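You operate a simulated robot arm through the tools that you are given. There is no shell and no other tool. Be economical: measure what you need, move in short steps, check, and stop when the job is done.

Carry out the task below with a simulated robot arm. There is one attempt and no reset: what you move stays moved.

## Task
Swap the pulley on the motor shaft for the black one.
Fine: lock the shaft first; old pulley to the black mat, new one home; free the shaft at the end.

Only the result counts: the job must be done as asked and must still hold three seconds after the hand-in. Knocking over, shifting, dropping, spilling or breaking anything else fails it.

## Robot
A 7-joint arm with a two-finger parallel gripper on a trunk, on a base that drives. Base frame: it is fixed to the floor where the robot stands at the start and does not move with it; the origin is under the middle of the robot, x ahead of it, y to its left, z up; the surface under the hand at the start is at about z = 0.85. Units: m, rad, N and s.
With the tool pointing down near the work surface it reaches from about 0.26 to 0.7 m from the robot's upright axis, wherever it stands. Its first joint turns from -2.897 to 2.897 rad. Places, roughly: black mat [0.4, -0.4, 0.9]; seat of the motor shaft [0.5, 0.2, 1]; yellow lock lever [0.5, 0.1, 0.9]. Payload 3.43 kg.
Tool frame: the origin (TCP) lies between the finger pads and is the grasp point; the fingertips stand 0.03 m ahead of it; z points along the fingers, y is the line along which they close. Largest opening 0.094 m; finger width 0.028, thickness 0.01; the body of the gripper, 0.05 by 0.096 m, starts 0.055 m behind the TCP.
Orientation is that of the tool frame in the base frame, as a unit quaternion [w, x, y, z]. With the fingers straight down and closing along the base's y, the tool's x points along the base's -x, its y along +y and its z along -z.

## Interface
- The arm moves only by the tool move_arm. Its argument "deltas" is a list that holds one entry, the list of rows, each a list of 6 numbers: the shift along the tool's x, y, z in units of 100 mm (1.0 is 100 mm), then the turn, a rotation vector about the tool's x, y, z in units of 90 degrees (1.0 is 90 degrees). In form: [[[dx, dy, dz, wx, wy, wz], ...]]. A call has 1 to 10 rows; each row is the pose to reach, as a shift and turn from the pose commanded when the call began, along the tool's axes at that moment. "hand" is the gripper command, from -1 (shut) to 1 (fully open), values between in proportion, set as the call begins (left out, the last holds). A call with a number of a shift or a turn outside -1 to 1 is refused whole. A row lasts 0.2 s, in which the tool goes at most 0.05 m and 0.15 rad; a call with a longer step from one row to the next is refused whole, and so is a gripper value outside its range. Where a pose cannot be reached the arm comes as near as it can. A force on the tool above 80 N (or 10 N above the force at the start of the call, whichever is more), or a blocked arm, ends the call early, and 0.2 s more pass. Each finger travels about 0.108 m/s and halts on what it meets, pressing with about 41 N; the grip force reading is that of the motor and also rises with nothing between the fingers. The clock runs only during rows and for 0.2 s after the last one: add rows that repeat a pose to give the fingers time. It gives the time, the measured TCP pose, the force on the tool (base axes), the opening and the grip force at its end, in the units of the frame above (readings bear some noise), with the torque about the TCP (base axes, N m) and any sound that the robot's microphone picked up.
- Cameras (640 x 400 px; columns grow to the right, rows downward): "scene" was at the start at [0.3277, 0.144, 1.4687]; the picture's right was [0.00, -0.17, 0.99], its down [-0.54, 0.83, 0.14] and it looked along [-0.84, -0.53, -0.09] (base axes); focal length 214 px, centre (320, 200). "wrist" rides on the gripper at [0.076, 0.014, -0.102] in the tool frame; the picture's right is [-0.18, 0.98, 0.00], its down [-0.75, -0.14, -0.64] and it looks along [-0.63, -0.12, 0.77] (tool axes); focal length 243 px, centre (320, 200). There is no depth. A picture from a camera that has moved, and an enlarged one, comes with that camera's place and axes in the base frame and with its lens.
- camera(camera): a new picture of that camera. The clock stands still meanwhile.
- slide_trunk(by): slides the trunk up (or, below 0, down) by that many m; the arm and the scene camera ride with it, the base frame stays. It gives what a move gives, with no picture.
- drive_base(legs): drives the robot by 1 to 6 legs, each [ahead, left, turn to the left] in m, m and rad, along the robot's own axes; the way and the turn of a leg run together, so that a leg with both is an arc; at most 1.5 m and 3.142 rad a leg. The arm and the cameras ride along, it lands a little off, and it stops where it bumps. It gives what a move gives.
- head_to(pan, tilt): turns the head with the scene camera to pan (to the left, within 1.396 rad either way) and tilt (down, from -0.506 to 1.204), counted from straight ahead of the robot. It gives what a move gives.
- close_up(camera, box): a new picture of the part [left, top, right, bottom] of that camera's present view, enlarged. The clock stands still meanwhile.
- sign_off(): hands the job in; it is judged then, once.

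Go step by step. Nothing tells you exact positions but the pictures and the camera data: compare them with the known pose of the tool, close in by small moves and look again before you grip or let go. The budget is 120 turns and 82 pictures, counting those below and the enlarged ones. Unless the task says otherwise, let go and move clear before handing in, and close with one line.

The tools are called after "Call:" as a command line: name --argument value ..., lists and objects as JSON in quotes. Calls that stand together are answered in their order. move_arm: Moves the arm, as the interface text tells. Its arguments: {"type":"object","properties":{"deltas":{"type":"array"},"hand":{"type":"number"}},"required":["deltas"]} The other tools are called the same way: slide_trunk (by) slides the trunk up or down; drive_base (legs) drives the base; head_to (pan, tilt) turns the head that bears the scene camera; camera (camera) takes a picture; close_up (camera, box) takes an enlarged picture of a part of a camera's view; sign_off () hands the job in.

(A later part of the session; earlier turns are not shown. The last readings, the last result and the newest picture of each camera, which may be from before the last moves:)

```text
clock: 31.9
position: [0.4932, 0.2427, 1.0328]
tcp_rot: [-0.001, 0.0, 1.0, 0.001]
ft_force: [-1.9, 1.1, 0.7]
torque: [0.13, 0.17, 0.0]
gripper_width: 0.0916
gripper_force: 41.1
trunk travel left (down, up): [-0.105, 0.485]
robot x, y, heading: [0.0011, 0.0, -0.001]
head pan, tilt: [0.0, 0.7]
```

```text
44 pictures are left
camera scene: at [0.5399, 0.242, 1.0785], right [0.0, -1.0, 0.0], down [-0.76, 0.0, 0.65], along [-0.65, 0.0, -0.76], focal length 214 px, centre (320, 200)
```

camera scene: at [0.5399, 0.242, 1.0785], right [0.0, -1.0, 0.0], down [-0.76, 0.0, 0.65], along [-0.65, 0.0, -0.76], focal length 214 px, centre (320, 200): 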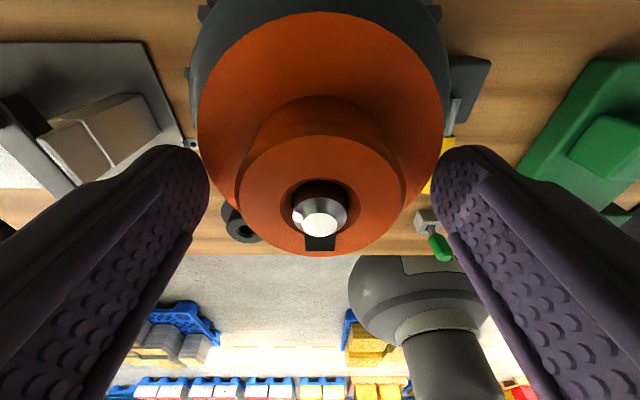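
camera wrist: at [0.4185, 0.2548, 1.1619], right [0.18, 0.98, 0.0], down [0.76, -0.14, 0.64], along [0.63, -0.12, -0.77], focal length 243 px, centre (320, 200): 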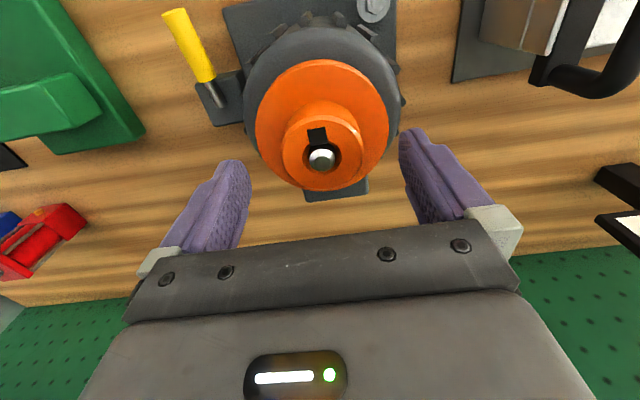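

Call:
move_arm --deltas '[[[0, 0, 0, 0, 0, 0], [0, 0, -0.06, 0, 0, 0], [0, 0, -0.1, 0, 0, 0], [0, 0, -0.1, 0, 0, 0]]]' --hand 1

Call:
move_arm --deltas '[[[0, 0, 0, 0, 0, 0], [0, 0, 0, 0, 0, 0], [0, 0, 0, 0, 0, 0]]]' --hand -1

Call:
camera --camera "scene"

```text
clock: 32.9
position: [0.4933, 0.2415, 1.0437]
tcp_rot: [-0.001, 0.0, 1.0, -0.001]
ft_force: [1.0, -0.3, -0.8]
torque: [0.04, 0.02, -0.03]
gripper_width: 0.0942
gripper_force: 0.1
trunk travel left (down, up): [-0.105, 0.485]
robot x, y, heading: [-0.0012, 0.0021, -0.003]
head pan, tilt: [0.0, 0.7]
```

```text
clock: 33.7
position: [0.4932, 0.243, 1.0432]
tcp_rot: [-0.002, 0.001, 1.0, -0.001]
ft_force: [0.0, 1.9, 1.0]
torque: [0.15, 0.09, 0.0]
gripper_width: 0.0515
gripper_force: 41.0
trunk travel left (down, up): [-0.105, 0.485]
robot x, y, heading: [-0.0011, 0.0016, 0.0]
head pan, tilt: [0.0, 0.7]
```

```text
43 pictures are left
camera scene: at [0.5404, 0.2421, 1.0886], right [0.0, -1.0, 0.0], down [-0.76, 0.0, 0.65], along [-0.65, 0.0, -0.76], focal length 214 px, centre (320, 200)
```

scene: 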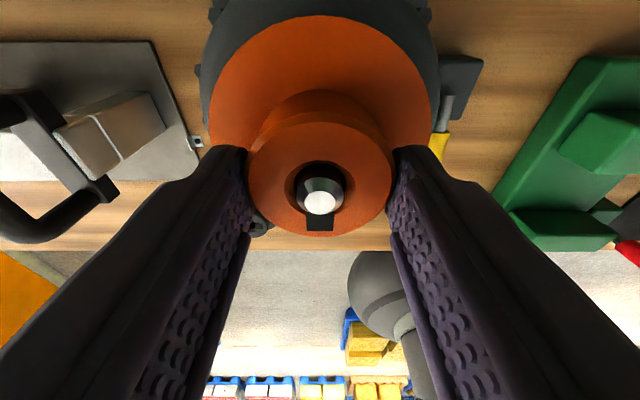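

Hub gripped (0.0515 m). I'll test the lock with a small twist and watch the torque.

Call:
move_arm --deltas '[[[0, 0, 0, 0, 0, 0.02], [0, 0, 0, 0, 0, 0.04], [0, 0, 0, 0, 0, 0.04]]]'

Call:
camera --camera "scene"

```text
clock: 34.5
position: [0.494, 0.2434, 1.0432]
tcp_rot: [-0.002, 0.032, 0.999, 0.0]
ft_force: [0.8, 4.9, 0.9]
torque: [0.43, 0.05, 0.03]
gripper_width: 0.0515
gripper_force: 40.6
trunk travel left (down, up): [-0.105, 0.485]
robot x, y, heading: [-0.0009, -0.0012, 0.001]
head pan, tilt: [0.0, 0.7]
```

```text
42 pictures are left
camera scene: at [0.5403, 0.2392, 1.0887], right [-0.06, -1.0, 0.0], down [-0.76, 0.05, 0.65], along [-0.65, 0.04, -0.76], focal length 214 px, centre (320, 200)
```

scene: 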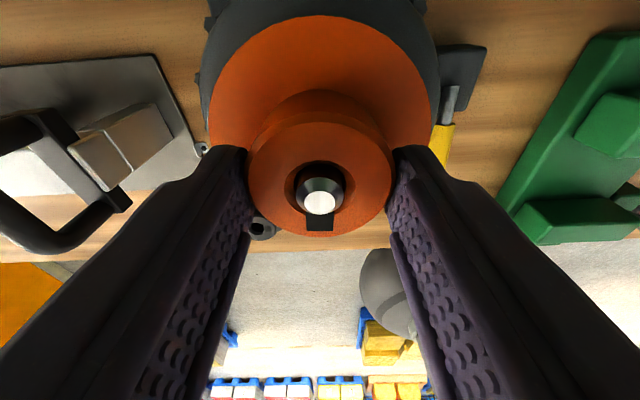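

The pulley turned with the gripper with almost no torque. I'll twist slightly more to tell key slack from an unlocked shaft.

Call:
move_arm --deltas '[[[0, 0, 0, 0, 0, 0.03], [0, 0, 0, 0, 0, 0.06], [0, 0, 0, 0, 0, 0.06]]]'

Call:
close_up --camera "scene" --box '[240, 130, 400, 250]'

```text
clock: 35.3
position: [0.4934, 0.2415, 1.0436]
tcp_rot: [-0.002, 0.079, 0.997, 0.0]
ft_force: [-0.5, 2.3, 3.0]
torque: [0.26, -0.02, 0.0]
gripper_width: 0.0516
gripper_force: 40.3
trunk travel left (down, up): [-0.105, 0.485]
robot x, y, heading: [-0.0021, -0.0033, 0.0]
head pan, tilt: [0.0, 0.7]
```

```text
3.33 times, centred on (320, 190) of scene
camera zoom: at [0.5395, 0.2339, 1.0887], right [-0.16, -0.99, 0.0], down [-0.75, 0.12, 0.65], along [-0.64, 0.1, -0.76], focal length 715 px, centre (320, 233)
```

zoom: 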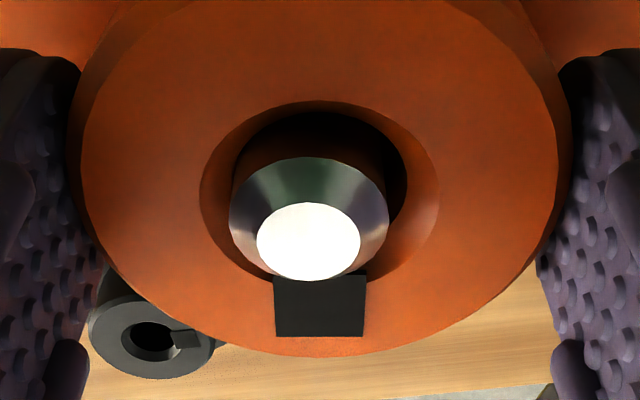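

The shaft still turns freely, so this lever side isn't the lock, or it isn't fully engaged. I'll turn back to the start angle, release, and try the lever's other side.

Call:
move_arm --deltas '[[[0, 0, 0, 0, 0, -0.05], [0, 0, 0, 0, 0, -0.1], [0, 0, 0, 0, 0, -0.1]]]'

Call:
move_arm --deltas '[[[0, 0, 0, 0, 0, 0], [0, 0, 0, 0, 0, 0], [0, 0, -0.4, 0, 0, 0], [0, 0, -0.8, 0, 0, 0], [0, 0, -0.8, 0, 0, 0]]]' --hand 1

```text
clock: 36.1
position: [0.4927, 0.2421, 1.0432]
tcp_rot: [-0.002, -0.001, 1.0, 0.0]
ft_force: [1.8, 3.4, 3.7]
torque: [0.25, -0.17, 0.01]
gripper_width: 0.0515
gripper_force: 41.5
trunk travel left (down, up): [-0.105, 0.485]
robot x, y, heading: [0.0001, -0.0001, 0.003]
head pan, tilt: [0.0, 0.7]
```

```text
clock: 37.3
position: [0.4935, 0.242, 1.1237]
tcp_rot: [-0.002, 0.001, 1.0, 0.0]
ft_force: [-0.1, -0.7, -0.7]
torque: [-0.03, 0.03, 0.01]
gripper_width: 0.0938
gripper_force: 0.1
trunk travel left (down, up): [-0.105, 0.485]
robot x, y, heading: [0.0005, -0.0017, 0.003]
head pan, tilt: [0.0, 0.7]
```

Call:
move_arm --deltas '[[[0.1, -0.4, 0, 0, 0, 0], [0.4, -0.8, 0, 0, 0, 0], [0.745, -1.0, 0.1, 0, 0, 0], [0.745, -1.0, 0.5, 0, 0, 0], [0.745, -1.0, 0.9, 0, 0, 0], [0.745, -1.0, 0.9, 0, 0, 0]]]' --hand -0.15

Call:
move_arm --deltas '[[[0, -0.08, 0, 0, 0, 0], [0, -0.08, 0, 0, 0, 0]]]'

Call:
camera --camera "scene"

```text
clock: 38.7
position: [0.4167, 0.1425, 1.0342]
tcp_rot: [-0.001, 0.001, 1.0, 0.0]
ft_force: [0.2, 0.0, -0.3]
torque: [0.01, 0.03, 0.03]
gripper_width: 0.0401
gripper_force: 0.1
trunk travel left (down, up): [-0.105, 0.485]
robot x, y, heading: [-0.0047, -0.0022, -0.0]
head pan, tilt: [0.0, 0.7]
```

```text
clock: 39.3
position: [0.4173, 0.1352, 1.0324]
tcp_rot: [-0.002, -0.001, 1.0, 0.0]
ft_force: [0.6, 0.3, -0.7]
torque: [-0.01, 0.0, 0.0]
gripper_width: 0.0402
gripper_force: 0.1
trunk travel left (down, up): [-0.105, 0.485]
robot x, y, heading: [-0.0006, -0.0013, -0.003]
head pan, tilt: [0.0, 0.7]
```

```text
40 pictures are left
camera scene: at [0.465, 0.1331, 1.079], right [0.0, -1.0, 0.0], down [-0.76, 0.0, 0.65], along [-0.65, 0.0, -0.76], focal length 214 px, centre (320, 200)
```

scene: 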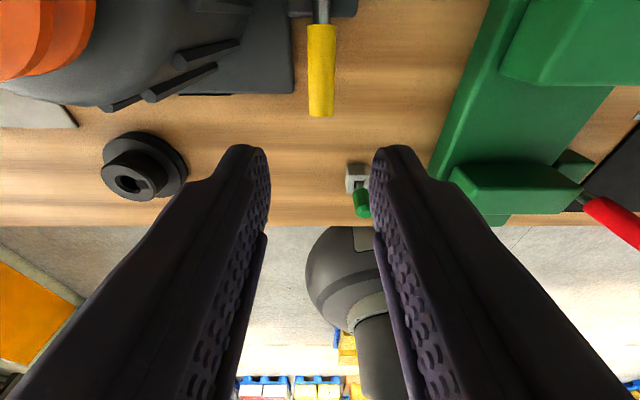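

Call:
move_arm --deltas '[[[0, 0, 0.4, 0, 0, 0], [0, 0, 0.8, 0, 0, 0], [0, 0, 1.0, 0, 0, 0], [0, 0, 1.0, 0, 0, 0]]]'

Call:
move_arm --deltas '[[[0, 0, 0.1, 0, 0, 0], [0, 0, 0.2, 0, 0, 0], [0, 0, 0.2, 0, 0, 0]]]'

Call:
move_arm --deltas '[[[0, 0, 0, 0, 0, 0], [0, 0, 0, 0, 0, 0]]]' --hand -1

Call:
camera --camera "scene"

```text
clock: 40.3
position: [0.4179, 0.1334, 0.9329]
tcp_rot: [-0.002, 0.0, 1.0, 0.0]
ft_force: [0.1, 0.1, 1.3]
torque: [-0.01, 0.0, 0.02]
gripper_width: 0.0399
gripper_force: 0.0
trunk travel left (down, up): [-0.105, 0.485]
robot x, y, heading: [-0.0013, -0.0019, 0.0]
head pan, tilt: [0.0, 0.7]
```

```text
clock: 41.1
position: [0.4178, 0.1339, 0.9146]
tcp_rot: [-0.001, 0.0, 1.0, 0.001]
ft_force: [0.2, 0.3, 0.0]
torque: [0.0, 0.02, 0.0]
gripper_width: 0.0401
gripper_force: 0.1
trunk travel left (down, up): [-0.105, 0.485]
robot x, y, heading: [-0.0002, 0.0015, -0.001]
head pan, tilt: [0.0, 0.7]
```

```text
clock: 41.7
position: [0.4176, 0.134, 0.9139]
tcp_rot: [-0.002, 0.001, 1.0, 0.0]
ft_force: [0.6, -5.9, 0.5]
torque: [-0.13, 0.09, 0.01]
gripper_width: 0.0197
gripper_force: 44.5
trunk travel left (down, up): [-0.105, 0.485]
robot x, y, heading: [0.0, 0.0035, 0.001]
head pan, tilt: [0.0, 0.7]
```

```text
39 pictures are left
camera scene: at [0.4651, 0.1321, 0.9591], right [0.0, -1.0, 0.0], down [-0.76, 0.0, 0.65], along [-0.65, 0.0, -0.76], focal length 214 px, centre (320, 200)
```

scene: 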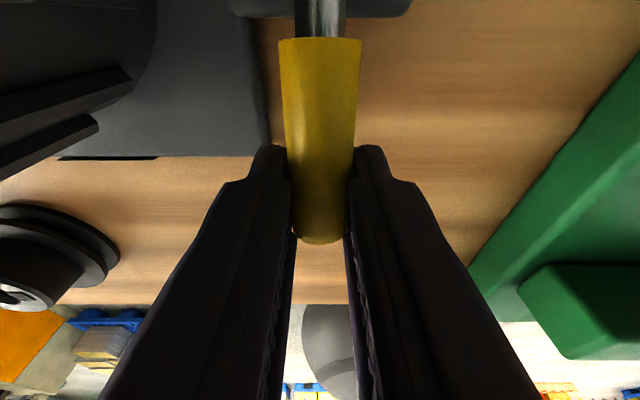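

Handle gripped. I'll swing it back up along its arc with the tool kept vertical.

Call:
move_arm --deltas '[[[-0.02, 0, -0.08, 0, 0, 0], [-0.058, 0, -0.155, 0, 0, 0], [-0.105, 0, -0.235, 0, 0, 0], [-0.164, 0, -0.312, 0, 0, 0], [-0.23, 0, -0.378, 0, 0, 0], [-0.306, 0, -0.437, 0, 0, 0], [-0.474, 0, -0.524, 0, 0, 0], [-0.659, 0, -0.566, 0, 0, 0], [-0.735, 0, -0.57, 0, 0, 0]]]'

Call:
camera --camera "scene"

```text
clock: 43.7
position: [0.4948, 0.1355, 0.9721]
tcp_rot: [0.001, 0.0, 1.0, 0.001]
ft_force: [0.6, 0.5, -0.4]
torque: [0.0, -0.02, 0.02]
gripper_width: 0.0001
gripper_force: 33.3
trunk travel left (down, up): [-0.105, 0.485]
robot x, y, heading: [-0.0017, -0.0043, 0.0]
head pan, tilt: [0.0, 0.7]
```

```text
38 pictures are left
camera scene: at [0.5413, 0.1342, 1.0168], right [0.0, -1.0, 0.0], down [-0.77, 0.0, 0.64], along [-0.64, 0.0, -0.77], focal length 214 px, centre (320, 200)
```

scene: 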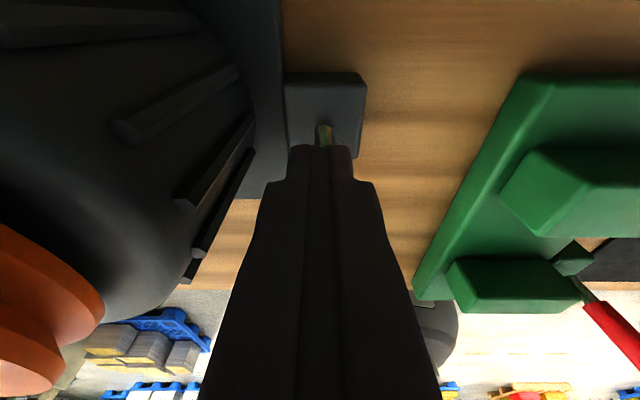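

The grip slipped off the handle. I'll raise and look.

Call:
move_arm --deltas '[[[0, 0, -0.4, 0, 0, 0], [0.3, 0, -0.8, 0, 0, 0], [0.3, 0, -0.8, 0, 0, 0]]]'

Call:
camera --camera "wrist"

Call:
camera --camera "scene"

```text
clock: 44.5
position: [0.4612, 0.1323, 1.0518]
tcp_rot: [-0.002, 0.0, 1.0, 0.0]
ft_force: [-0.5, 1.0, -0.2]
torque: [-0.02, -0.01, -0.03]
gripper_width: 0.0
gripper_force: 32.9
trunk travel left (down, up): [-0.105, 0.485]
robot x, y, heading: [0.0018, -0.0014, 0.0]
head pan, tilt: [0.0, 0.7]
```

```text
37 pictures are left
camera wrist: at [0.3849, 0.1466, 1.1541], right [0.18, 0.98, 0.0], down [0.76, -0.14, 0.64], along [0.63, -0.12, -0.77], focal length 243 px, centre (320, 200)
```

wrist: 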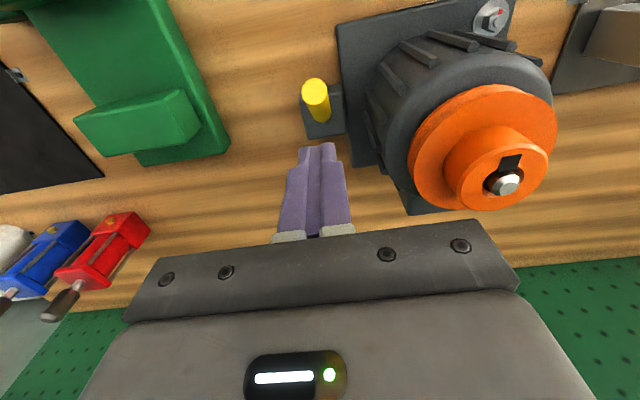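

```text
36 pictures are left
camera scene: at [0.5093, 0.1323, 1.0961], right [0.0, -1.0, 0.0], down [-0.76, 0.0, 0.65], along [-0.65, 0.0, -0.76], focal length 214 px, centre (320, 200)
```

scene: 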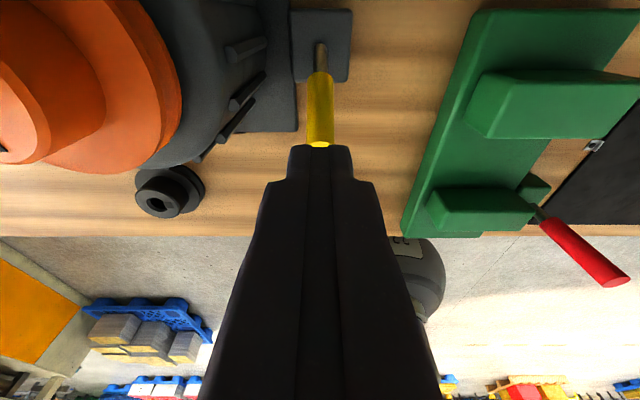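

The lever is now at about 38°. With closed fingers I'll go down on its robot side and push it towards +x.

Call:
move_arm --deltas '[[[0.3, 0.01, 0, 0, 0, 0], [0.57, 0.015, 0, 0, 0, 0], [0.57, 0.015, 0.4, 0, 0, 0], [0.57, 0.015, 0.8, 0, 0, 0], [0.57, 0.015, 0.95, 0, 0, 0], [0.57, 0.015, 0.95, 0, 0, 0]]]'

Call:
move_arm --deltas '[[[-0.12, 0, 0, 0, 0, 0], [-0.24, 0, 0, 0, 0, 0], [-0.36, 0, 0, 0, 0, 0], [-0.48, 0, 0, 0, 0, 0], [-0.6, 0, 0, 0, 0, 0], [-0.64, 0, 0, 0, 0, 0]]]'

Call:
camera --camera "scene"

```text
clock: 45.9
position: [0.405, 0.1349, 0.9553]
tcp_rot: [-0.002, 0.0, 1.0, 0.0]
ft_force: [-0.4, -1.1, -0.6]
torque: [0.0, 0.02, 0.03]
gripper_width: 0.0003
gripper_force: 33.2
trunk travel left (down, up): [-0.105, 0.485]
robot x, y, heading: [-0.0014, 0.0015, 0.005]
head pan, tilt: [0.0, 0.7]
```

```text
clock: 47.3
position: [0.4655, 0.1353, 0.9562]
tcp_rot: [-0.003, 0.0, 1.0, 0.0]
ft_force: [-26.3, -2.5, -5.3]
torque: [0.04, -0.39, -0.12]
gripper_width: 0.0004
gripper_force: 33.3
trunk travel left (down, up): [-0.105, 0.485]
robot x, y, heading: [0.0001, -0.0044, 0.003]
head pan, tilt: [0.0, 0.7]
```

```text
35 pictures are left
camera scene: at [0.5123, 0.1344, 1.0003], right [0.0, -1.0, 0.0], down [-0.76, 0.0, 0.65], along [-0.65, 0.0, -0.76], focal length 214 px, centre (320, 200)
```

scene: 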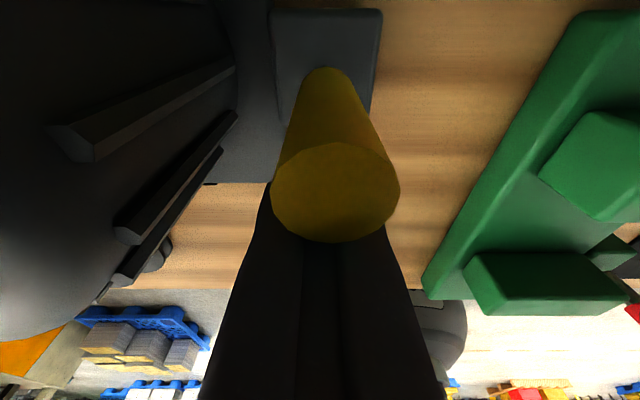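

Call:
move_arm --deltas '[[[-0.03, 0, 0, 0, 0, 0], [-0.06, 0, 0, 0, 0, 0], [-0.06, 0, 0, 0, 0, 0]]]'

```text
clock: 48.1
position: [0.4664, 0.1351, 0.9567]
tcp_rot: [-0.005, -0.001, 1.0, -0.001]
ft_force: [-60.2, -1.9, -13.3]
torque: [0.08, -0.97, -0.21]
gripper_width: 0.0
gripper_force: 33.3
trunk travel left (down, up): [-0.105, 0.485]
robot x, y, heading: [-0.0002, -0.0002, 0.006]
head pan, tilt: [0.0, 0.7]
```

There's a hard stop at upright, so the lever travels only between upright and the −x end. I'll test the shaft with the lever upright.

Call:
move_arm --deltas '[[[0.2, 0, -0.1, 0, 0, 0], [0.2, 0, -0.5, 0, 0, 0], [0.2, 0, -1.0, 0, 0, 0], [0.0, 0, -1.0, 0, 0, 0]]]'

Call:
move_arm --deltas '[[[0, 0.3, -0.3, 0, 0, 0], [-0.15, 0.7, -0.4, 0, 0, 0], [-0.22, 1.0, -0.4, 0, 0, 0], [-0.22, 1.0, -0.4, 0, 0, 0]]]' --hand 1

```text
clock: 49.1
position: [0.4754, 0.1367, 1.0573]
tcp_rot: [0.0, 0.0, 1.0, 0.001]
ft_force: [-0.7, 0.7, 0.1]
torque: [-0.02, 0.02, 0.03]
gripper_width: 0.0
gripper_force: 32.8
trunk travel left (down, up): [-0.105, 0.485]
robot x, y, heading: [0.0005, -0.0026, 0.004]
head pan, tilt: [0.0, 0.7]
```

```text
clock: 50.1
position: [0.497, 0.2353, 1.095]
tcp_rot: [-0.001, 0.0, 1.0, -0.001]
ft_force: [-0.3, 0.4, -0.6]
torque: [-0.02, 0.0, -0.02]
gripper_width: 0.0938
gripper_force: 0.1
trunk travel left (down, up): [-0.105, 0.485]
robot x, y, heading: [-0.0021, -0.0013, 0.002]
head pan, tilt: [0.0, 0.7]
```

Call:
move_arm --deltas '[[[0.035, 0.07, 0.1, 0, 0, 0], [0.035, 0.07, 0.3, 0, 0, 0], [0.035, 0.07, 0.515, 0, 0, 0], [0.035, 0.07, 0.515, 0, 0, 0]]]'

Call:
move_arm --deltas '[[[0, 0, 0, 0, 0, 0], [0, 0, 0, 0, 0, 0], [0, 0, 0, 0, 0, 0]]]' --hand -1

Call:
move_arm --deltas '[[[0, 0, 0, 0, 0, 0.03], [0, 0, 0, 0, 0, 0.06], [0, 0, 0, 0, 0, 0.06]]]'

Call:
camera --camera "scene"

```text
clock: 51.1
position: [0.4941, 0.2426, 1.0439]
tcp_rot: [-0.002, 0.0, 1.0, 0.0]
ft_force: [0.0, 0.0, -0.2]
torque: [0.01, 0.0, 0.0]
gripper_width: 0.0941
gripper_force: 0.0
trunk travel left (down, up): [-0.105, 0.485]
robot x, y, heading: [-0.0022, 0.0005, -0.004]
head pan, tilt: [0.0, 0.7]
```

```text
clock: 51.9
position: [0.4939, 0.2426, 1.044]
tcp_rot: [-0.001, 0.0, 1.0, 0.0]
ft_force: [-0.1, 2.0, 1.0]
torque: [0.08, -0.07, 0.04]
gripper_width: 0.0513
gripper_force: 41.0
trunk travel left (down, up): [-0.105, 0.485]
robot x, y, heading: [0.0007, -0.0002, 0.006]
head pan, tilt: [0.0, 0.7]
```

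```text
clock: 52.7
position: [0.4938, 0.2424, 1.0432]
tcp_rot: [-0.002, 0.047, 0.999, 0.0]
ft_force: [-0.8, -0.4, -0.2]
torque: [0.15, -0.03, 0.0]
gripper_width: 0.0514
gripper_force: 40.8
trunk travel left (down, up): [-0.105, 0.485]
robot x, y, heading: [-0.0007, -0.0009, -0.001]
head pan, tilt: [0.0, 0.7]
```

```text
34 pictures are left
camera scene: at [0.5407, 0.2371, 1.0888], right [-0.09, -1.0, 0.0], down [-0.76, 0.07, 0.65], along [-0.64, 0.06, -0.76], focal length 214 px, centre (320, 200)
```

scene: 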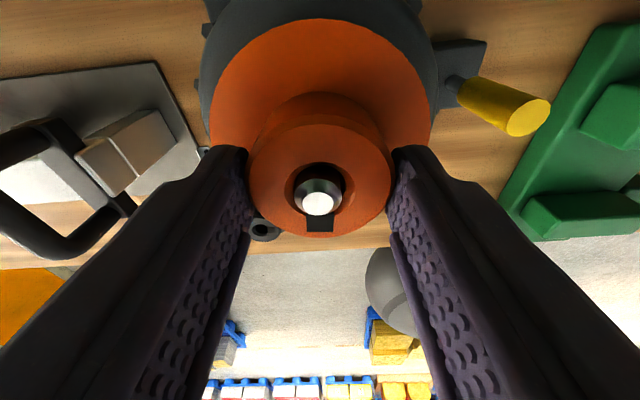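

It turns freely here too. So either 75° wasn't full engagement or the key has play. I'll turn back, release, then push the lever firmly down to the −x end again.

Call:
move_arm --deltas '[[[0, 0, 0, 0, 0, -0.03], [0, 0, 0, 0, 0, -0.06], [0, 0, 0, 0, 0, -0.06]]]'

Call:
move_arm --deltas '[[[0, 0, 0, 0, 0, 0], [0, 0, 0, 0, 0, 0], [0, 0, -0.4, 0, 0, 0], [0, 0, -0.8, 0, 0, 0], [-0.1, -0.4, -0.8, 0, 0, 0], [-0.25, -0.8, -0.8, 0, 0, 0], [-0.26, -1.0, -0.8, 0, 0, 0], [-0.26, -1.0, -0.8, 0, 0, 0]]]' --hand 1

Call:
move_arm --deltas '[[[0, -0.08, 0, 0, 0, 0], [0, -0.08, 0.3, 0, 0, 0], [0, -0.08, 0.7, 0, 0, 0], [0, -0.08, 0.7, 0, 0, 0], [0, -0.08, 0.7, 0, 0, 0]]]' --hand -1

Call:
camera --camera "scene"

```text
clock: 53.5
position: [0.4949, 0.2448, 1.0436]
tcp_rot: [-0.002, 0.0, 1.0, 0.0]
ft_force: [1.3, 0.4, 0.5]
torque: [0.08, -0.08, -0.01]
gripper_width: 0.0515
gripper_force: 41.0
trunk travel left (down, up): [-0.105, 0.485]
robot x, y, heading: [-0.0017, -0.0026, -0.003]
head pan, tilt: [0.0, 0.7]
```

```text
clock: 55.3
position: [0.5205, 0.1426, 1.1249]
tcp_rot: [-0.001, 0.0, 1.0, 0.0]
ft_force: [-0.1, -0.3, 0.6]
torque: [0.01, -0.02, -0.02]
gripper_width: 0.0941
gripper_force: 0.0
trunk travel left (down, up): [-0.105, 0.485]
robot x, y, heading: [-0.0024, -0.0009, 0.003]
head pan, tilt: [0.0, 0.7]
```

```text
clock: 56.5
position: [0.5193, 0.135, 1.0557]
tcp_rot: [-0.002, 0.0, 1.0, 0.0]
ft_force: [-0.3, -0.1, 0.2]
torque: [-0.01, 0.05, 0.01]
gripper_width: 0.0
gripper_force: 32.7
trunk travel left (down, up): [-0.105, 0.485]
robot x, y, heading: [0.0008, 0.0009, 0.006]
head pan, tilt: [0.0, 0.7]
```

```text
33 pictures are left
camera scene: at [0.5666, 0.1341, 1.0995], right [0.0, -1.0, 0.0], down [-0.76, 0.0, 0.65], along [-0.65, 0.0, -0.76], focal length 214 px, centre (320, 200)
```

scene: 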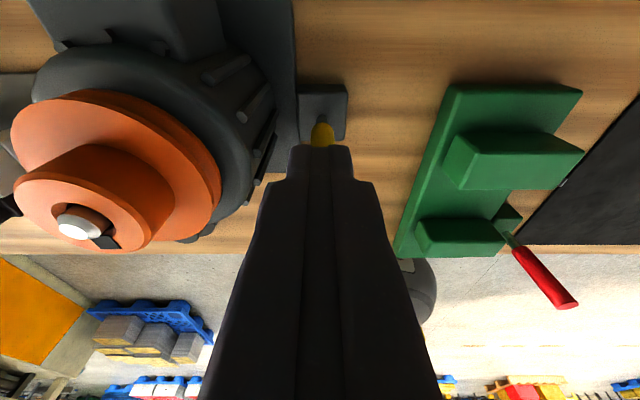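

Call:
move_arm --deltas '[[[-0.05, 0, 0.3, 0, 0, 0], [-0.05, 0, 0.7, 0, 0, 0], [-0.05, 0, 1.0, 0, 0, 0], [-0.05, 0, 1.0, 0, 0, 0]]]'

Call:
move_arm --deltas '[[[0.12, 0, 0, 0, 0, 0], [0.24, 0, 0, 0, 0, 0], [0.36, 0, 0.03, 0, 0, 0], [0.48, 0, 0.08, 0, 0, 0], [0.6, 0, 0.14, 0, 0, 0], [0.72, 0, 0.2, 0, 0, 0], [0.84, 0, 0.26, 0, 0, 0], [0.9, 0, 0.3, 0, 0, 0], [0.9, 0, 0.3, 0, 0, 0]]]'

Call:
camera --camera "scene"

```text
clock: 57.5
position: [0.5244, 0.1352, 0.9543]
tcp_rot: [-0.002, 0.0, 1.0, 0.0]
ft_force: [1.0, -0.5, -0.2]
torque: [-0.01, 0.03, -0.01]
gripper_width: 0.0
gripper_force: 33.4
trunk travel left (down, up): [-0.105, 0.485]
robot x, y, heading: [-0.003, 0.001, -0.004]
head pan, tilt: [0.0, 0.7]
```

```text
clock: 59.1
position: [0.4546, 0.1343, 0.9389]
tcp_rot: [0.014, 0.002, 1.0, 0.005]
ft_force: [1.4, -3.9, 21.5]
torque: [-0.15, 0.24, 0.12]
gripper_width: 0.0
gripper_force: 33.1
trunk travel left (down, up): [-0.105, 0.485]
robot x, y, heading: [0.0015, 0.0032, -0.002]
head pan, tilt: [0.0, 0.7]
stopped in row 7: the force on the tool passed its limit at 99 N (the readings are from after the stop); the commanded pose is now the measured one
```

```text
32 pictures are left
camera scene: at [0.5002, 0.1327, 0.9856], right [0.0, -1.0, -0.01], down [-0.78, 0.0, 0.62], along [-0.62, 0.01, -0.78], focal length 214 px, centre (320, 200)
```

scene: 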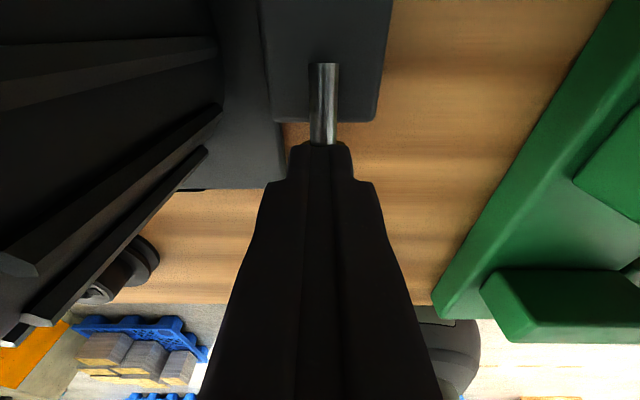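

The lever was driven hard to its stop. I'll lift and repeat the shaft test with a wider twist.

Call:
move_arm --deltas '[[[0, 0, -0.4, 0, 0, 0], [0, 0, -0.8, 0, 0, 0], [0, 0, -1.0, 0, 0, 0]]]'

Call:
move_arm --deltas '[[[0, 0, -0.4, 0, 0, 0], [0, 0.3, -0.6, 0, 0, 0], [-0.2, 0.7, -0.6, 0, 0, 0], [-0.39, 1.0, -0.6, 0, 0, 0], [-0.39, 1.0, -0.6, 0, 0, 0]]]' --hand 1

Call:
camera --camera "wrist"

```text
clock: 59.9
position: [0.4515, 0.1348, 1.037]
tcp_rot: [0.012, 0.002, 1.0, 0.003]
ft_force: [-0.1, 0.0, -0.1]
torque: [0.04, 0.01, 0.02]
gripper_width: 0.0003
gripper_force: 33.0
trunk travel left (down, up): [-0.105, 0.485]
robot x, y, heading: [-0.0014, 0.0021, -0.003]
head pan, tilt: [0.0, 0.7]
```

```text
clock: 61.1
position: [0.4893, 0.2344, 1.0998]
tcp_rot: [0.012, 0.001, 1.0, 0.003]
ft_force: [-0.1, 0.4, 0.6]
torque: [-0.03, -0.04, 0.01]
gripper_width: 0.0936
gripper_force: 0.1
trunk travel left (down, up): [-0.105, 0.485]
robot x, y, heading: [0.0009, 0.0013, -0.0]
head pan, tilt: [0.0, 0.7]
```

```text
31 pictures are left
camera wrist: at [0.4094, 0.2467, 1.2006], right [0.19, 0.98, 0.01], down [0.74, -0.15, 0.66], along [0.65, -0.11, -0.75], focal length 243 px, centre (320, 200)
```

wrist: 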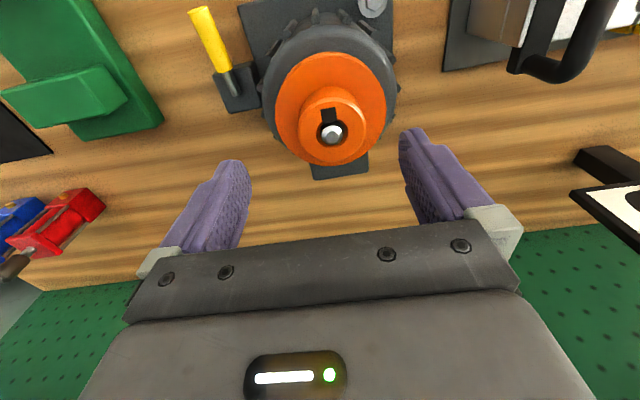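

Call:
move_arm --deltas '[[[-0.03, 0.08, 0.1, 0.004, 0.015, -0.001], [-0.045, 0.08, 0.35, 0.004, 0.015, -0.001], [-0.045, 0.08, 0.55, 0.004, 0.015, -0.001], [-0.045, 0.08, 0.55, 0.004, 0.015, -0.001]]]'

Call:
move_arm --deltas '[[[0, 0, 0, 0, 0, 0], [0, 0, 0, 0, 0, 0], [0, 0, 0, 0, 0, 0]]]' --hand -1

Call:
move_arm --deltas '[[[0, 0, 0, 0, 0, -0.05], [0, 0, 0, 0, 0, -0.1], [0, 0, 0, 0, 0, -0.15], [0, 0, 0, 0, 0, -0.2]]]'

Call:
camera --camera "scene"

```text
clock: 62.1
position: [0.496, 0.2435, 1.0442]
tcp_rot: [0.001, 0.0, 1.0, 0.0]
ft_force: [-0.2, 0.7, 0.8]
torque: [-0.01, 0.0, -0.01]
gripper_width: 0.0941
gripper_force: 0.1
trunk travel left (down, up): [-0.105, 0.485]
robot x, y, heading: [0.0002, -0.0012, 0.001]
head pan, tilt: [0.0, 0.7]
```

```text
clock: 62.9
position: [0.4952, 0.2428, 1.0447]
tcp_rot: [0.001, 0.0, 1.0, 0.0]
ft_force: [0.4, 1.1, 1.0]
torque: [0.11, -0.03, 0.04]
gripper_width: 0.0517
gripper_force: 41.1
trunk travel left (down, up): [-0.105, 0.485]
robot x, y, heading: [-0.0003, 0.0021, -0.004]
head pan, tilt: [0.0, 0.7]
```

```text
clock: 63.9
position: [0.4962, 0.242, 1.0438]
tcp_rot: [0.001, -0.157, 0.988, 0.0]
ft_force: [2.3, 0.8, 3.0]
torque: [0.15, -0.06, -0.02]
gripper_width: 0.0514
gripper_force: 41.1
trunk travel left (down, up): [-0.105, 0.485]
robot x, y, heading: [0.0003, 0.0004, -0.002]
head pan, tilt: [0.0, 0.7]
```

```text
30 pictures are left
camera scene: at [0.5401, 0.2556, 1.0898], right [0.31, -0.95, 0.0], down [-0.73, -0.24, 0.64], along [-0.61, -0.2, -0.77], focal length 214 px, centre (320, 200)
```

scene: 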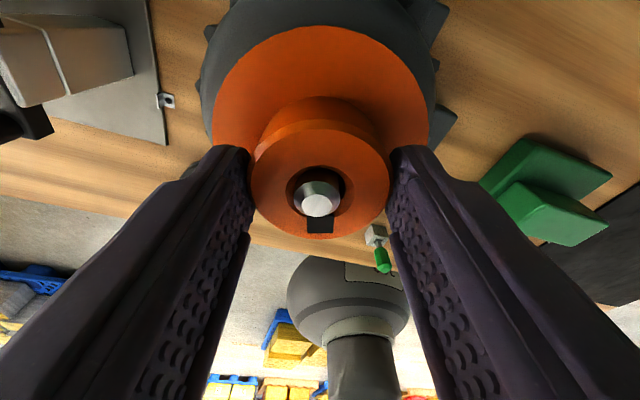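

The pulley spins on the shaft regardless, so I can't feel the lock through the pulley. Only the far stop, opposite the upright start, can be "locked", and the lever is there. I'll turn back and lift the pulley.

Call:
move_arm --deltas '[[[0, 0, 0, 0, 0, 0.05], [0, 0, 0, 0, 0, 0.1], [0, 0, 0, 0, 0, 0.15], [0, 0, 0, 0, 0, 0.2], [0, 0, 0, 0, 0, 0.2]]]'

Call:
move_arm --deltas '[[[0, 0, -0.1, 0, 0, 0], [0, 0, -0.2, 0, 0, 0], [0, 0, -0.3, 0, 0, 0]]]'

Call:
camera --camera "scene"

```text
clock: 65.1
position: [0.495, 0.2431, 1.0439]
tcp_rot: [0.002, 0.001, 1.0, 0.001]
ft_force: [-0.9, 3.5, 7.2]
torque: [0.1, -0.09, 0.01]
gripper_width: 0.0512
gripper_force: 40.9
trunk travel left (down, up): [-0.105, 0.485]
robot x, y, heading: [0.0035, 0.0021, 0.002]
head pan, tilt: [0.0, 0.7]
```

```text
clock: 65.9
position: [0.4958, 0.2425, 1.0737]
tcp_rot: [0.001, 0.001, 1.0, 0.0]
ft_force: [0.6, 0.5, -5.9]
torque: [0.0, -0.03, -0.01]
gripper_width: 0.0513
gripper_force: 41.3
trunk travel left (down, up): [-0.105, 0.485]
robot x, y, heading: [-0.0006, -0.0002, 0.001]
head pan, tilt: [0.0, 0.7]
```

```text
29 pictures are left
camera scene: at [0.5428, 0.2408, 1.1194], right [0.0, -1.0, 0.0], down [-0.77, 0.0, 0.64], along [-0.64, 0.0, -0.77], focal length 214 px, centre (320, 200)
```

scene: 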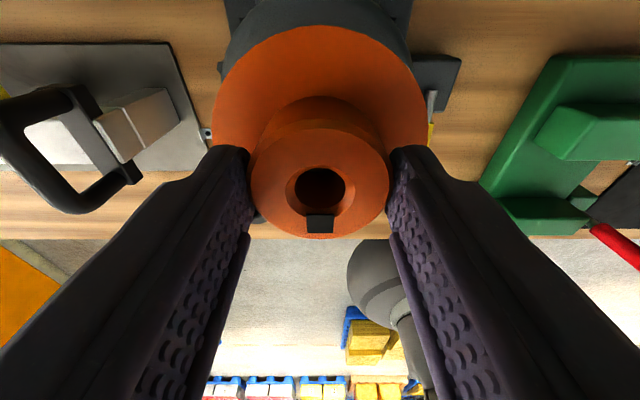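

The pulley came off cleanly (about 0.6 kg). I'll raise it further and carry it towards the mat.

Call:
move_arm --deltas '[[[0, 0, -0.3, 0, 0, 0], [0, 0, -0.6, 0, 0, 0], [0, 0, -0.95, 0, 0, 0], [0, 0, -0.95, 0, 0, 0]]]'

Call:
close_up --camera "scene" --box '[200, 0, 480, 200]'

Call:
move_arm --deltas '[[[0.05, -0.33, 0, 0, 0, 0], [0.1, -0.67, 0, 0, 0, 0], [0.15, -1.0, 0, 0, 0, 0]]]'

Call:
move_arm --deltas '[[[0.05, -0.33, 0, 0, 0, 0], [0.1, -0.67, 0, 0, 0, 0], [0.15, -1.0, 0, 0, 0, 0]]]'

Call:
move_arm --deltas '[[[0.05, -0.33, 0, 0, 0, 0], [0.1, -0.67, 0, 0, 0, 0], [0.15, -1.0, 0, 0, 0, 0]]]'

Call:
move_arm --deltas '[[[0.05, -0.33, 0, 0, 0, 0], [0.1, -0.67, 0, 0, 0, 0], [0.15, -1.0, 0, 0, 0, 0]]]'

Call:
move_arm --deltas '[[[0.05, -0.33, 0, 0, 0, 0], [0.1, -0.67, 0, 0, 0, 0], [0.15, -1.0, 0, 0, 0, 0]]]'

Call:
move_arm --deltas '[[[0.05, -0.33, 0, 0, 0, 0], [0.1, -0.67, 0, 0, 0, 0], [0.15, -1.0, 0, 0, 0, 0], [0.15, -1.0, 0, 0, 0, 0]]]'

Call:
camera --camera "wrist"

```text
clock: 66.9
position: [0.496, 0.2404, 1.1683]
tcp_rot: [0.001, 0.0, 1.0, 0.0]
ft_force: [-0.4, 0.4, -4.9]
torque: [0.03, 0.0, 0.02]
gripper_width: 0.0514
gripper_force: 41.4
trunk travel left (down, up): [-0.105, 0.485]
robot x, y, heading: [0.0047, -0.0047, -0.002]
head pan, tilt: [0.0, 0.7]
```

```text
2.00 times, centred on (340, 100) of scene
camera zoom: at [0.5424, 0.2405, 1.2147], right [0.0, -1.0, 0.0], down [-0.77, 0.0, 0.64], along [-0.64, 0.0, -0.77], focal length 429 px, centre (280, 400)
```

zoom: 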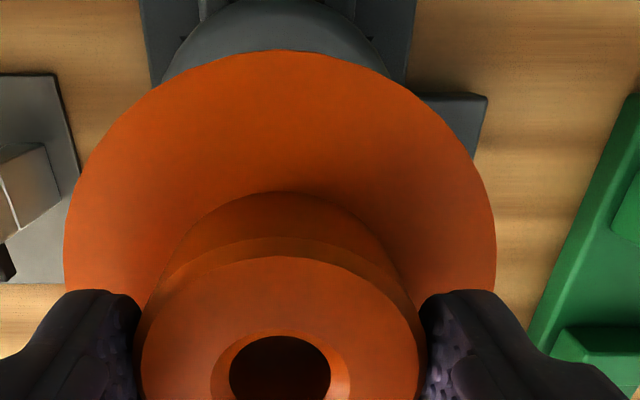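

```text
clock: 67.7
position: [0.4803, 0.1405, 1.1677]
tcp_rot: [0.001, 0.0, 1.0, 0.001]
ft_force: [1.5, -0.4, -5.2]
torque: [0.02, 0.01, -0.01]
gripper_width: 0.0516
gripper_force: 40.6
trunk travel left (down, up): [-0.105, 0.485]
robot x, y, heading: [0.0001, 0.0025, -0.005]
head pan, tilt: [0.0, 0.7]
```

```text
clock: 68.5
position: [0.4666, 0.0418, 1.1684]
tcp_rot: [0.0, 0.0, 1.0, 0.001]
ft_force: [0.8, -0.1, -5.0]
torque: [-0.04, -0.01, 0.0]
gripper_width: 0.0515
gripper_force: 40.8
trunk travel left (down, up): [-0.105, 0.485]
robot x, y, heading: [0.0006, 0.0009, -0.003]
head pan, tilt: [0.0, 0.7]
```

```text
clock: 69.3
position: [0.4512, -0.0594, 1.1679]
tcp_rot: [0.001, 0.001, 1.0, 0.001]
ft_force: [0.5, 0.3, -5.3]
torque: [-0.02, -0.02, 0.01]
gripper_width: 0.0515
gripper_force: 40.4
trunk travel left (down, up): [-0.105, 0.485]
robot x, y, heading: [0.0017, 0.0007, -0.004]
head pan, tilt: [0.0, 0.7]
```

```text
clock: 70.1
position: [0.4364, -0.1584, 1.1679]
tcp_rot: [0.001, 0.0, 1.0, 0.001]
ft_force: [-0.6, -0.5, -6.1]
torque: [0.03, -0.02, -0.01]
gripper_width: 0.0514
gripper_force: 40.9
trunk travel left (down, up): [-0.105, 0.485]
robot x, y, heading: [0.0033, -0.0019, 0.003]
head pan, tilt: [0.0, 0.7]
```

```text
clock: 70.9
position: [0.4206, -0.2581, 1.1663]
tcp_rot: [0.001, 0.0, 1.0, 0.001]
ft_force: [0.2, 0.8, -5.5]
torque: [0.01, -0.02, 0.02]
gripper_width: 0.0517
gripper_force: 41.0
trunk travel left (down, up): [-0.105, 0.485]
robot x, y, heading: [-0.0006, -0.0017, -0.001]
head pan, tilt: [0.0, 0.7]
```

```text
clock: 71.9
position: [0.4054, -0.3593, 1.1679]
tcp_rot: [0.001, 0.0, 1.0, 0.001]
ft_force: [-0.7, 0.6, -5.0]
torque: [0.02, 0.01, -0.03]
gripper_width: 0.0514
gripper_force: 41.3
trunk travel left (down, up): [-0.105, 0.485]
robot x, y, heading: [-0.0004, 0.0018, -0.003]
head pan, tilt: [0.0, 0.7]
```

```text
27 pictures are left
camera wrist: at [0.328, -0.3459, 1.2697], right [0.18, 0.98, 0.0], down [0.75, -0.14, 0.64], along [0.63, -0.12, -0.77], focal length 243 px, centre (320, 200)
```

wrist: 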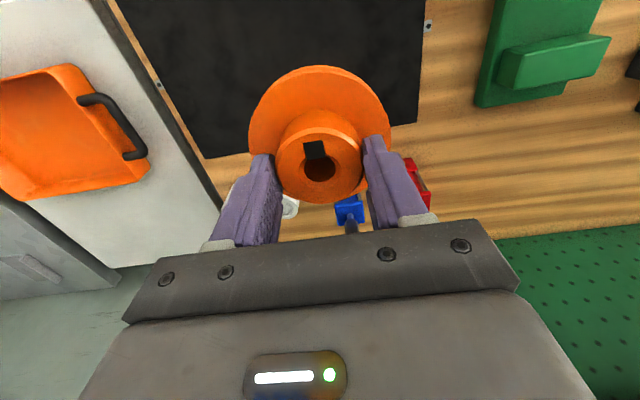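

The mat lies below, spanning about y −0.60 to −0.21. I'll descend in stages.

Call:
move_arm --deltas '[[[0, -0.1, 0.3, 0, 0, 0], [0, -0.2, 0.6, 0, 0, 0], [0, -0.25, 1.0, 0, 0, 0]]]'

Call:
move_arm --deltas '[[[0, 0, 0.3, 0, 0, 0], [0, 0, 0.6, 0, 0, 0], [0, 0, 0.9, 0, 0, 0], [0, 0, 0.9, 0, 0, 0]]]'

Call:
camera --camera "scene"

```text
clock: 72.7
position: [0.4065, -0.3844, 1.067]
tcp_rot: [0.001, -0.001, 1.0, 0.0]
ft_force: [-0.4, 0.7, -4.8]
torque: [0.04, 0.03, 0.01]
gripper_width: 0.0514
gripper_force: 40.7
trunk travel left (down, up): [-0.105, 0.485]
robot x, y, heading: [-0.0001, 0.0018, 0.002]
head pan, tilt: [0.0, 0.7]
```

```text
clock: 73.7
position: [0.4042, -0.3843, 0.9767]
tcp_rot: [0.001, 0.001, 1.0, 0.001]
ft_force: [0.4, -1.1, -5.1]
torque: [0.04, 0.01, 0.0]
gripper_width: 0.0517
gripper_force: 41.1
trunk travel left (down, up): [-0.105, 0.485]
robot x, y, heading: [-0.0019, 0.0023, 0.003]
head pan, tilt: [0.0, 0.7]
```

```text
26 pictures are left
camera scene: at [0.4513, -0.3845, 1.023], right [0.0, -1.0, 0.0], down [-0.77, 0.0, 0.64], along [-0.64, 0.0, -0.77], focal length 214 px, centre (320, 200)
```

scene: 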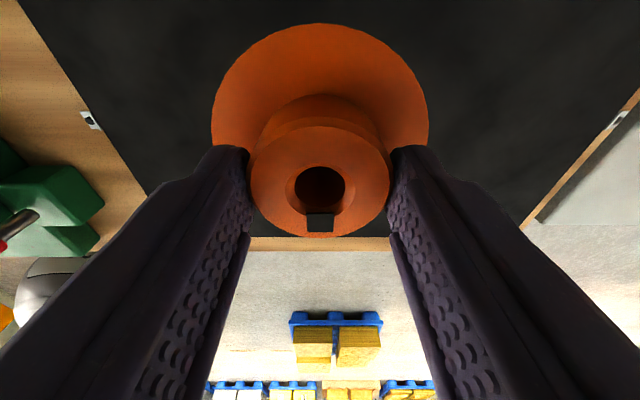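

Call:
move_arm --deltas '[[[0, 0, 0.06, 0, 0, 0], [0, 0, 0.12, 0, 0, 0], [0, 0, 0.18, 0, 0, 0], [0, 0, 0.24, 0, 0, 0], [0, 0, 0.3, 0, 0, 0]]]'

Call:
move_arm --deltas '[[[0, 0, 0.04, 0, 0, 0], [0, 0, 0.08, 0, 0, 0], [0, 0, 0.12, 0, 0, 0]]]'

```text
clock: 74.9
position: [0.4049, -0.3841, 0.9472]
tcp_rot: [0.001, 0.0, 1.0, 0.001]
ft_force: [-0.4, -0.8, -5.1]
torque: [-0.02, 0.01, -0.03]
gripper_width: 0.0514
gripper_force: 41.0
trunk travel left (down, up): [-0.105, 0.485]
robot x, y, heading: [0.0013, -0.0009, -0.002]
head pan, tilt: [0.0, 0.7]
```

```text
clock: 75.7
position: [0.4058, -0.3837, 0.9352]
tcp_rot: [0.0, 0.0, 1.0, 0.0]
ft_force: [0.2, -0.5, -5.7]
torque: [0.01, -0.02, 0.0]
gripper_width: 0.0514
gripper_force: 41.3
trunk travel left (down, up): [-0.105, 0.485]
robot x, y, heading: [-0.001, -0.0033, -0.0]
head pan, tilt: [0.0, 0.7]
```

Call:
move_arm --deltas '[[[0, 0, 0.03, 0, 0, 0], [0, 0, 0.06, 0, 0, 0], [0, 0, 0.09, 0, 0, 0]]]'

Call:
move_arm --deltas '[[[0, 0, 0.03, 0, 0, 0], [0, 0, 0.05, 0, 0, 0]]]'

Call:
camera --camera "wrist"

```text
clock: 76.5
position: [0.4057, -0.3834, 0.9263]
tcp_rot: [0.001, 0.001, 1.0, 0.001]
ft_force: [0.1, -0.6, -5.1]
torque: [0.02, 0.01, -0.01]
gripper_width: 0.0517
gripper_force: 40.7
trunk travel left (down, up): [-0.105, 0.485]
robot x, y, heading: [0.0031, 0.0007, -0.003]
head pan, tilt: [0.0, 0.7]
```

```text
clock: 77.1
position: [0.4049, -0.3837, 0.9226]
tcp_rot: [0.001, 0.0, 1.0, 0.001]
ft_force: [0.7, 0.3, -4.8]
torque: [0.01, -0.02, -0.03]
gripper_width: 0.0513
gripper_force: 40.7
trunk travel left (down, up): [-0.105, 0.485]
robot x, y, heading: [0.0004, -0.0033, -0.003]
head pan, tilt: [0.0, 0.7]
```

```text
25 pictures are left
camera wrist: at [0.3277, -0.37, 1.0246], right [0.18, 0.98, 0.0], down [0.75, -0.14, 0.64], along [0.63, -0.12, -0.77], focal length 243 px, centre (320, 200)
```

wrist: 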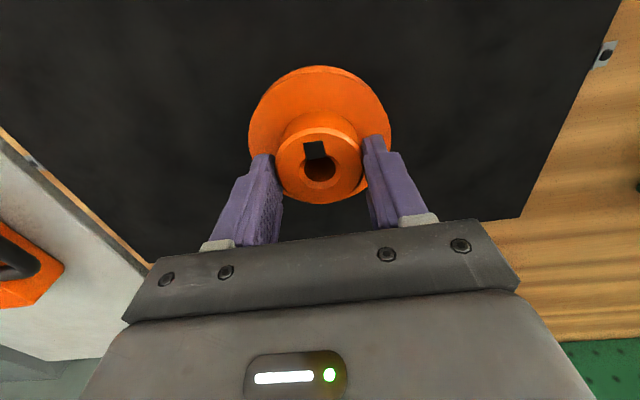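

Call:
move_arm --deltas '[[[0, 0, 0.03, 0, 0, 0], [0, 0, 0.06, 0, 0, 0]]]'

Call:
move_arm --deltas '[[[0, 0, 0.025, 0, 0, 0], [0, 0, 0.05, 0, 0, 0]]]'

```text
clock: 77.7
position: [0.4052, -0.3838, 0.915]
tcp_rot: [0.001, 0.0, 1.0, 0.001]
ft_force: [1.0, 0.1, -5.6]
torque: [0.0, 0.0, 0.0]
gripper_width: 0.0516
gripper_force: 40.9
trunk travel left (down, up): [-0.105, 0.485]
robot x, y, heading: [-0.0002, 0.0012, -0.003]
head pan, tilt: [0.0, 0.7]
```

```text
clock: 78.3
position: [0.4054, -0.3821, 0.9113]
tcp_rot: [0.002, 0.001, 1.0, 0.0]
ft_force: [1.7, -1.3, 4.9]
torque: [0.27, -0.28, -0.01]
gripper_width: 0.0516
gripper_force: 41.0
trunk travel left (down, up): [-0.105, 0.485]
robot x, y, heading: [-0.001, -0.0019, -0.005]
head pan, tilt: [0.0, 0.7]
```

Contact with the mat. Releasing and lifting straight up.

Call:
move_arm --deltas '[[[0, 0, 0, 0, 0, 0], [0, 0, 0, 0, 0, 0], [0, 0, 0, 0, 0, 0], [0, 0, -0.3, 0, 0, 0], [0, 0, -0.7, 0, 0, 0], [0, 0, -1.0, 0, 0, 0]]]' --hand 1

Call:
move_arm --deltas '[[[0, 0, -0.4, 0, 0, 0], [0, 0, -0.8, 0, 0, 0], [0, 0, -1.0, 0, 0, 0], [0, 0, -1.0, 0, 0, 0]]]'

Call:
camera --camera "scene"

```text
clock: 79.7
position: [0.404, -0.3829, 1.0102]
tcp_rot: [0.0, 0.001, 1.0, 0.001]
ft_force: [-0.1, -0.1, 0.9]
torque: [0.03, -0.02, 0.0]
gripper_width: 0.0938
gripper_force: 0.0
trunk travel left (down, up): [-0.105, 0.485]
robot x, y, heading: [-0.0002, 0.0004, 0.001]
head pan, tilt: [0.0, 0.7]
```

```text
clock: 80.7
position: [0.4065, -0.3831, 1.1107]
tcp_rot: [0.001, 0.0, 1.0, 0.0]
ft_force: [0.1, -0.9, 0.3]
torque: [-0.02, 0.0, -0.02]
gripper_width: 0.0942
gripper_force: 0.1
trunk travel left (down, up): [-0.105, 0.485]
robot x, y, heading: [0.0016, -0.0013, -0.001]
head pan, tilt: [0.0, 0.7]
```

```text
24 pictures are left
camera scene: at [0.4521, -0.3843, 1.1566], right [0.0, -1.0, 0.0], down [-0.77, 0.0, 0.64], along [-0.64, 0.0, -0.77], focal length 214 px, centre (320, 200)
```

scene: 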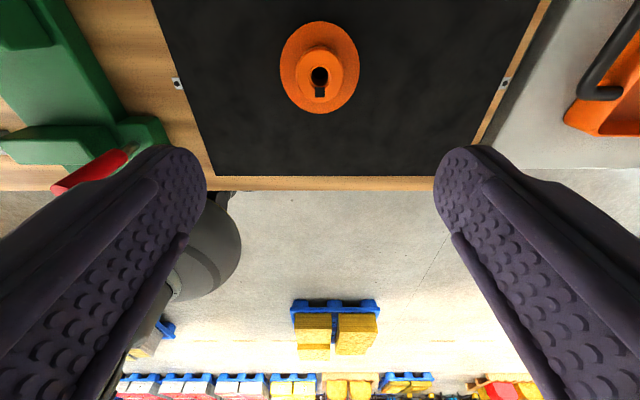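

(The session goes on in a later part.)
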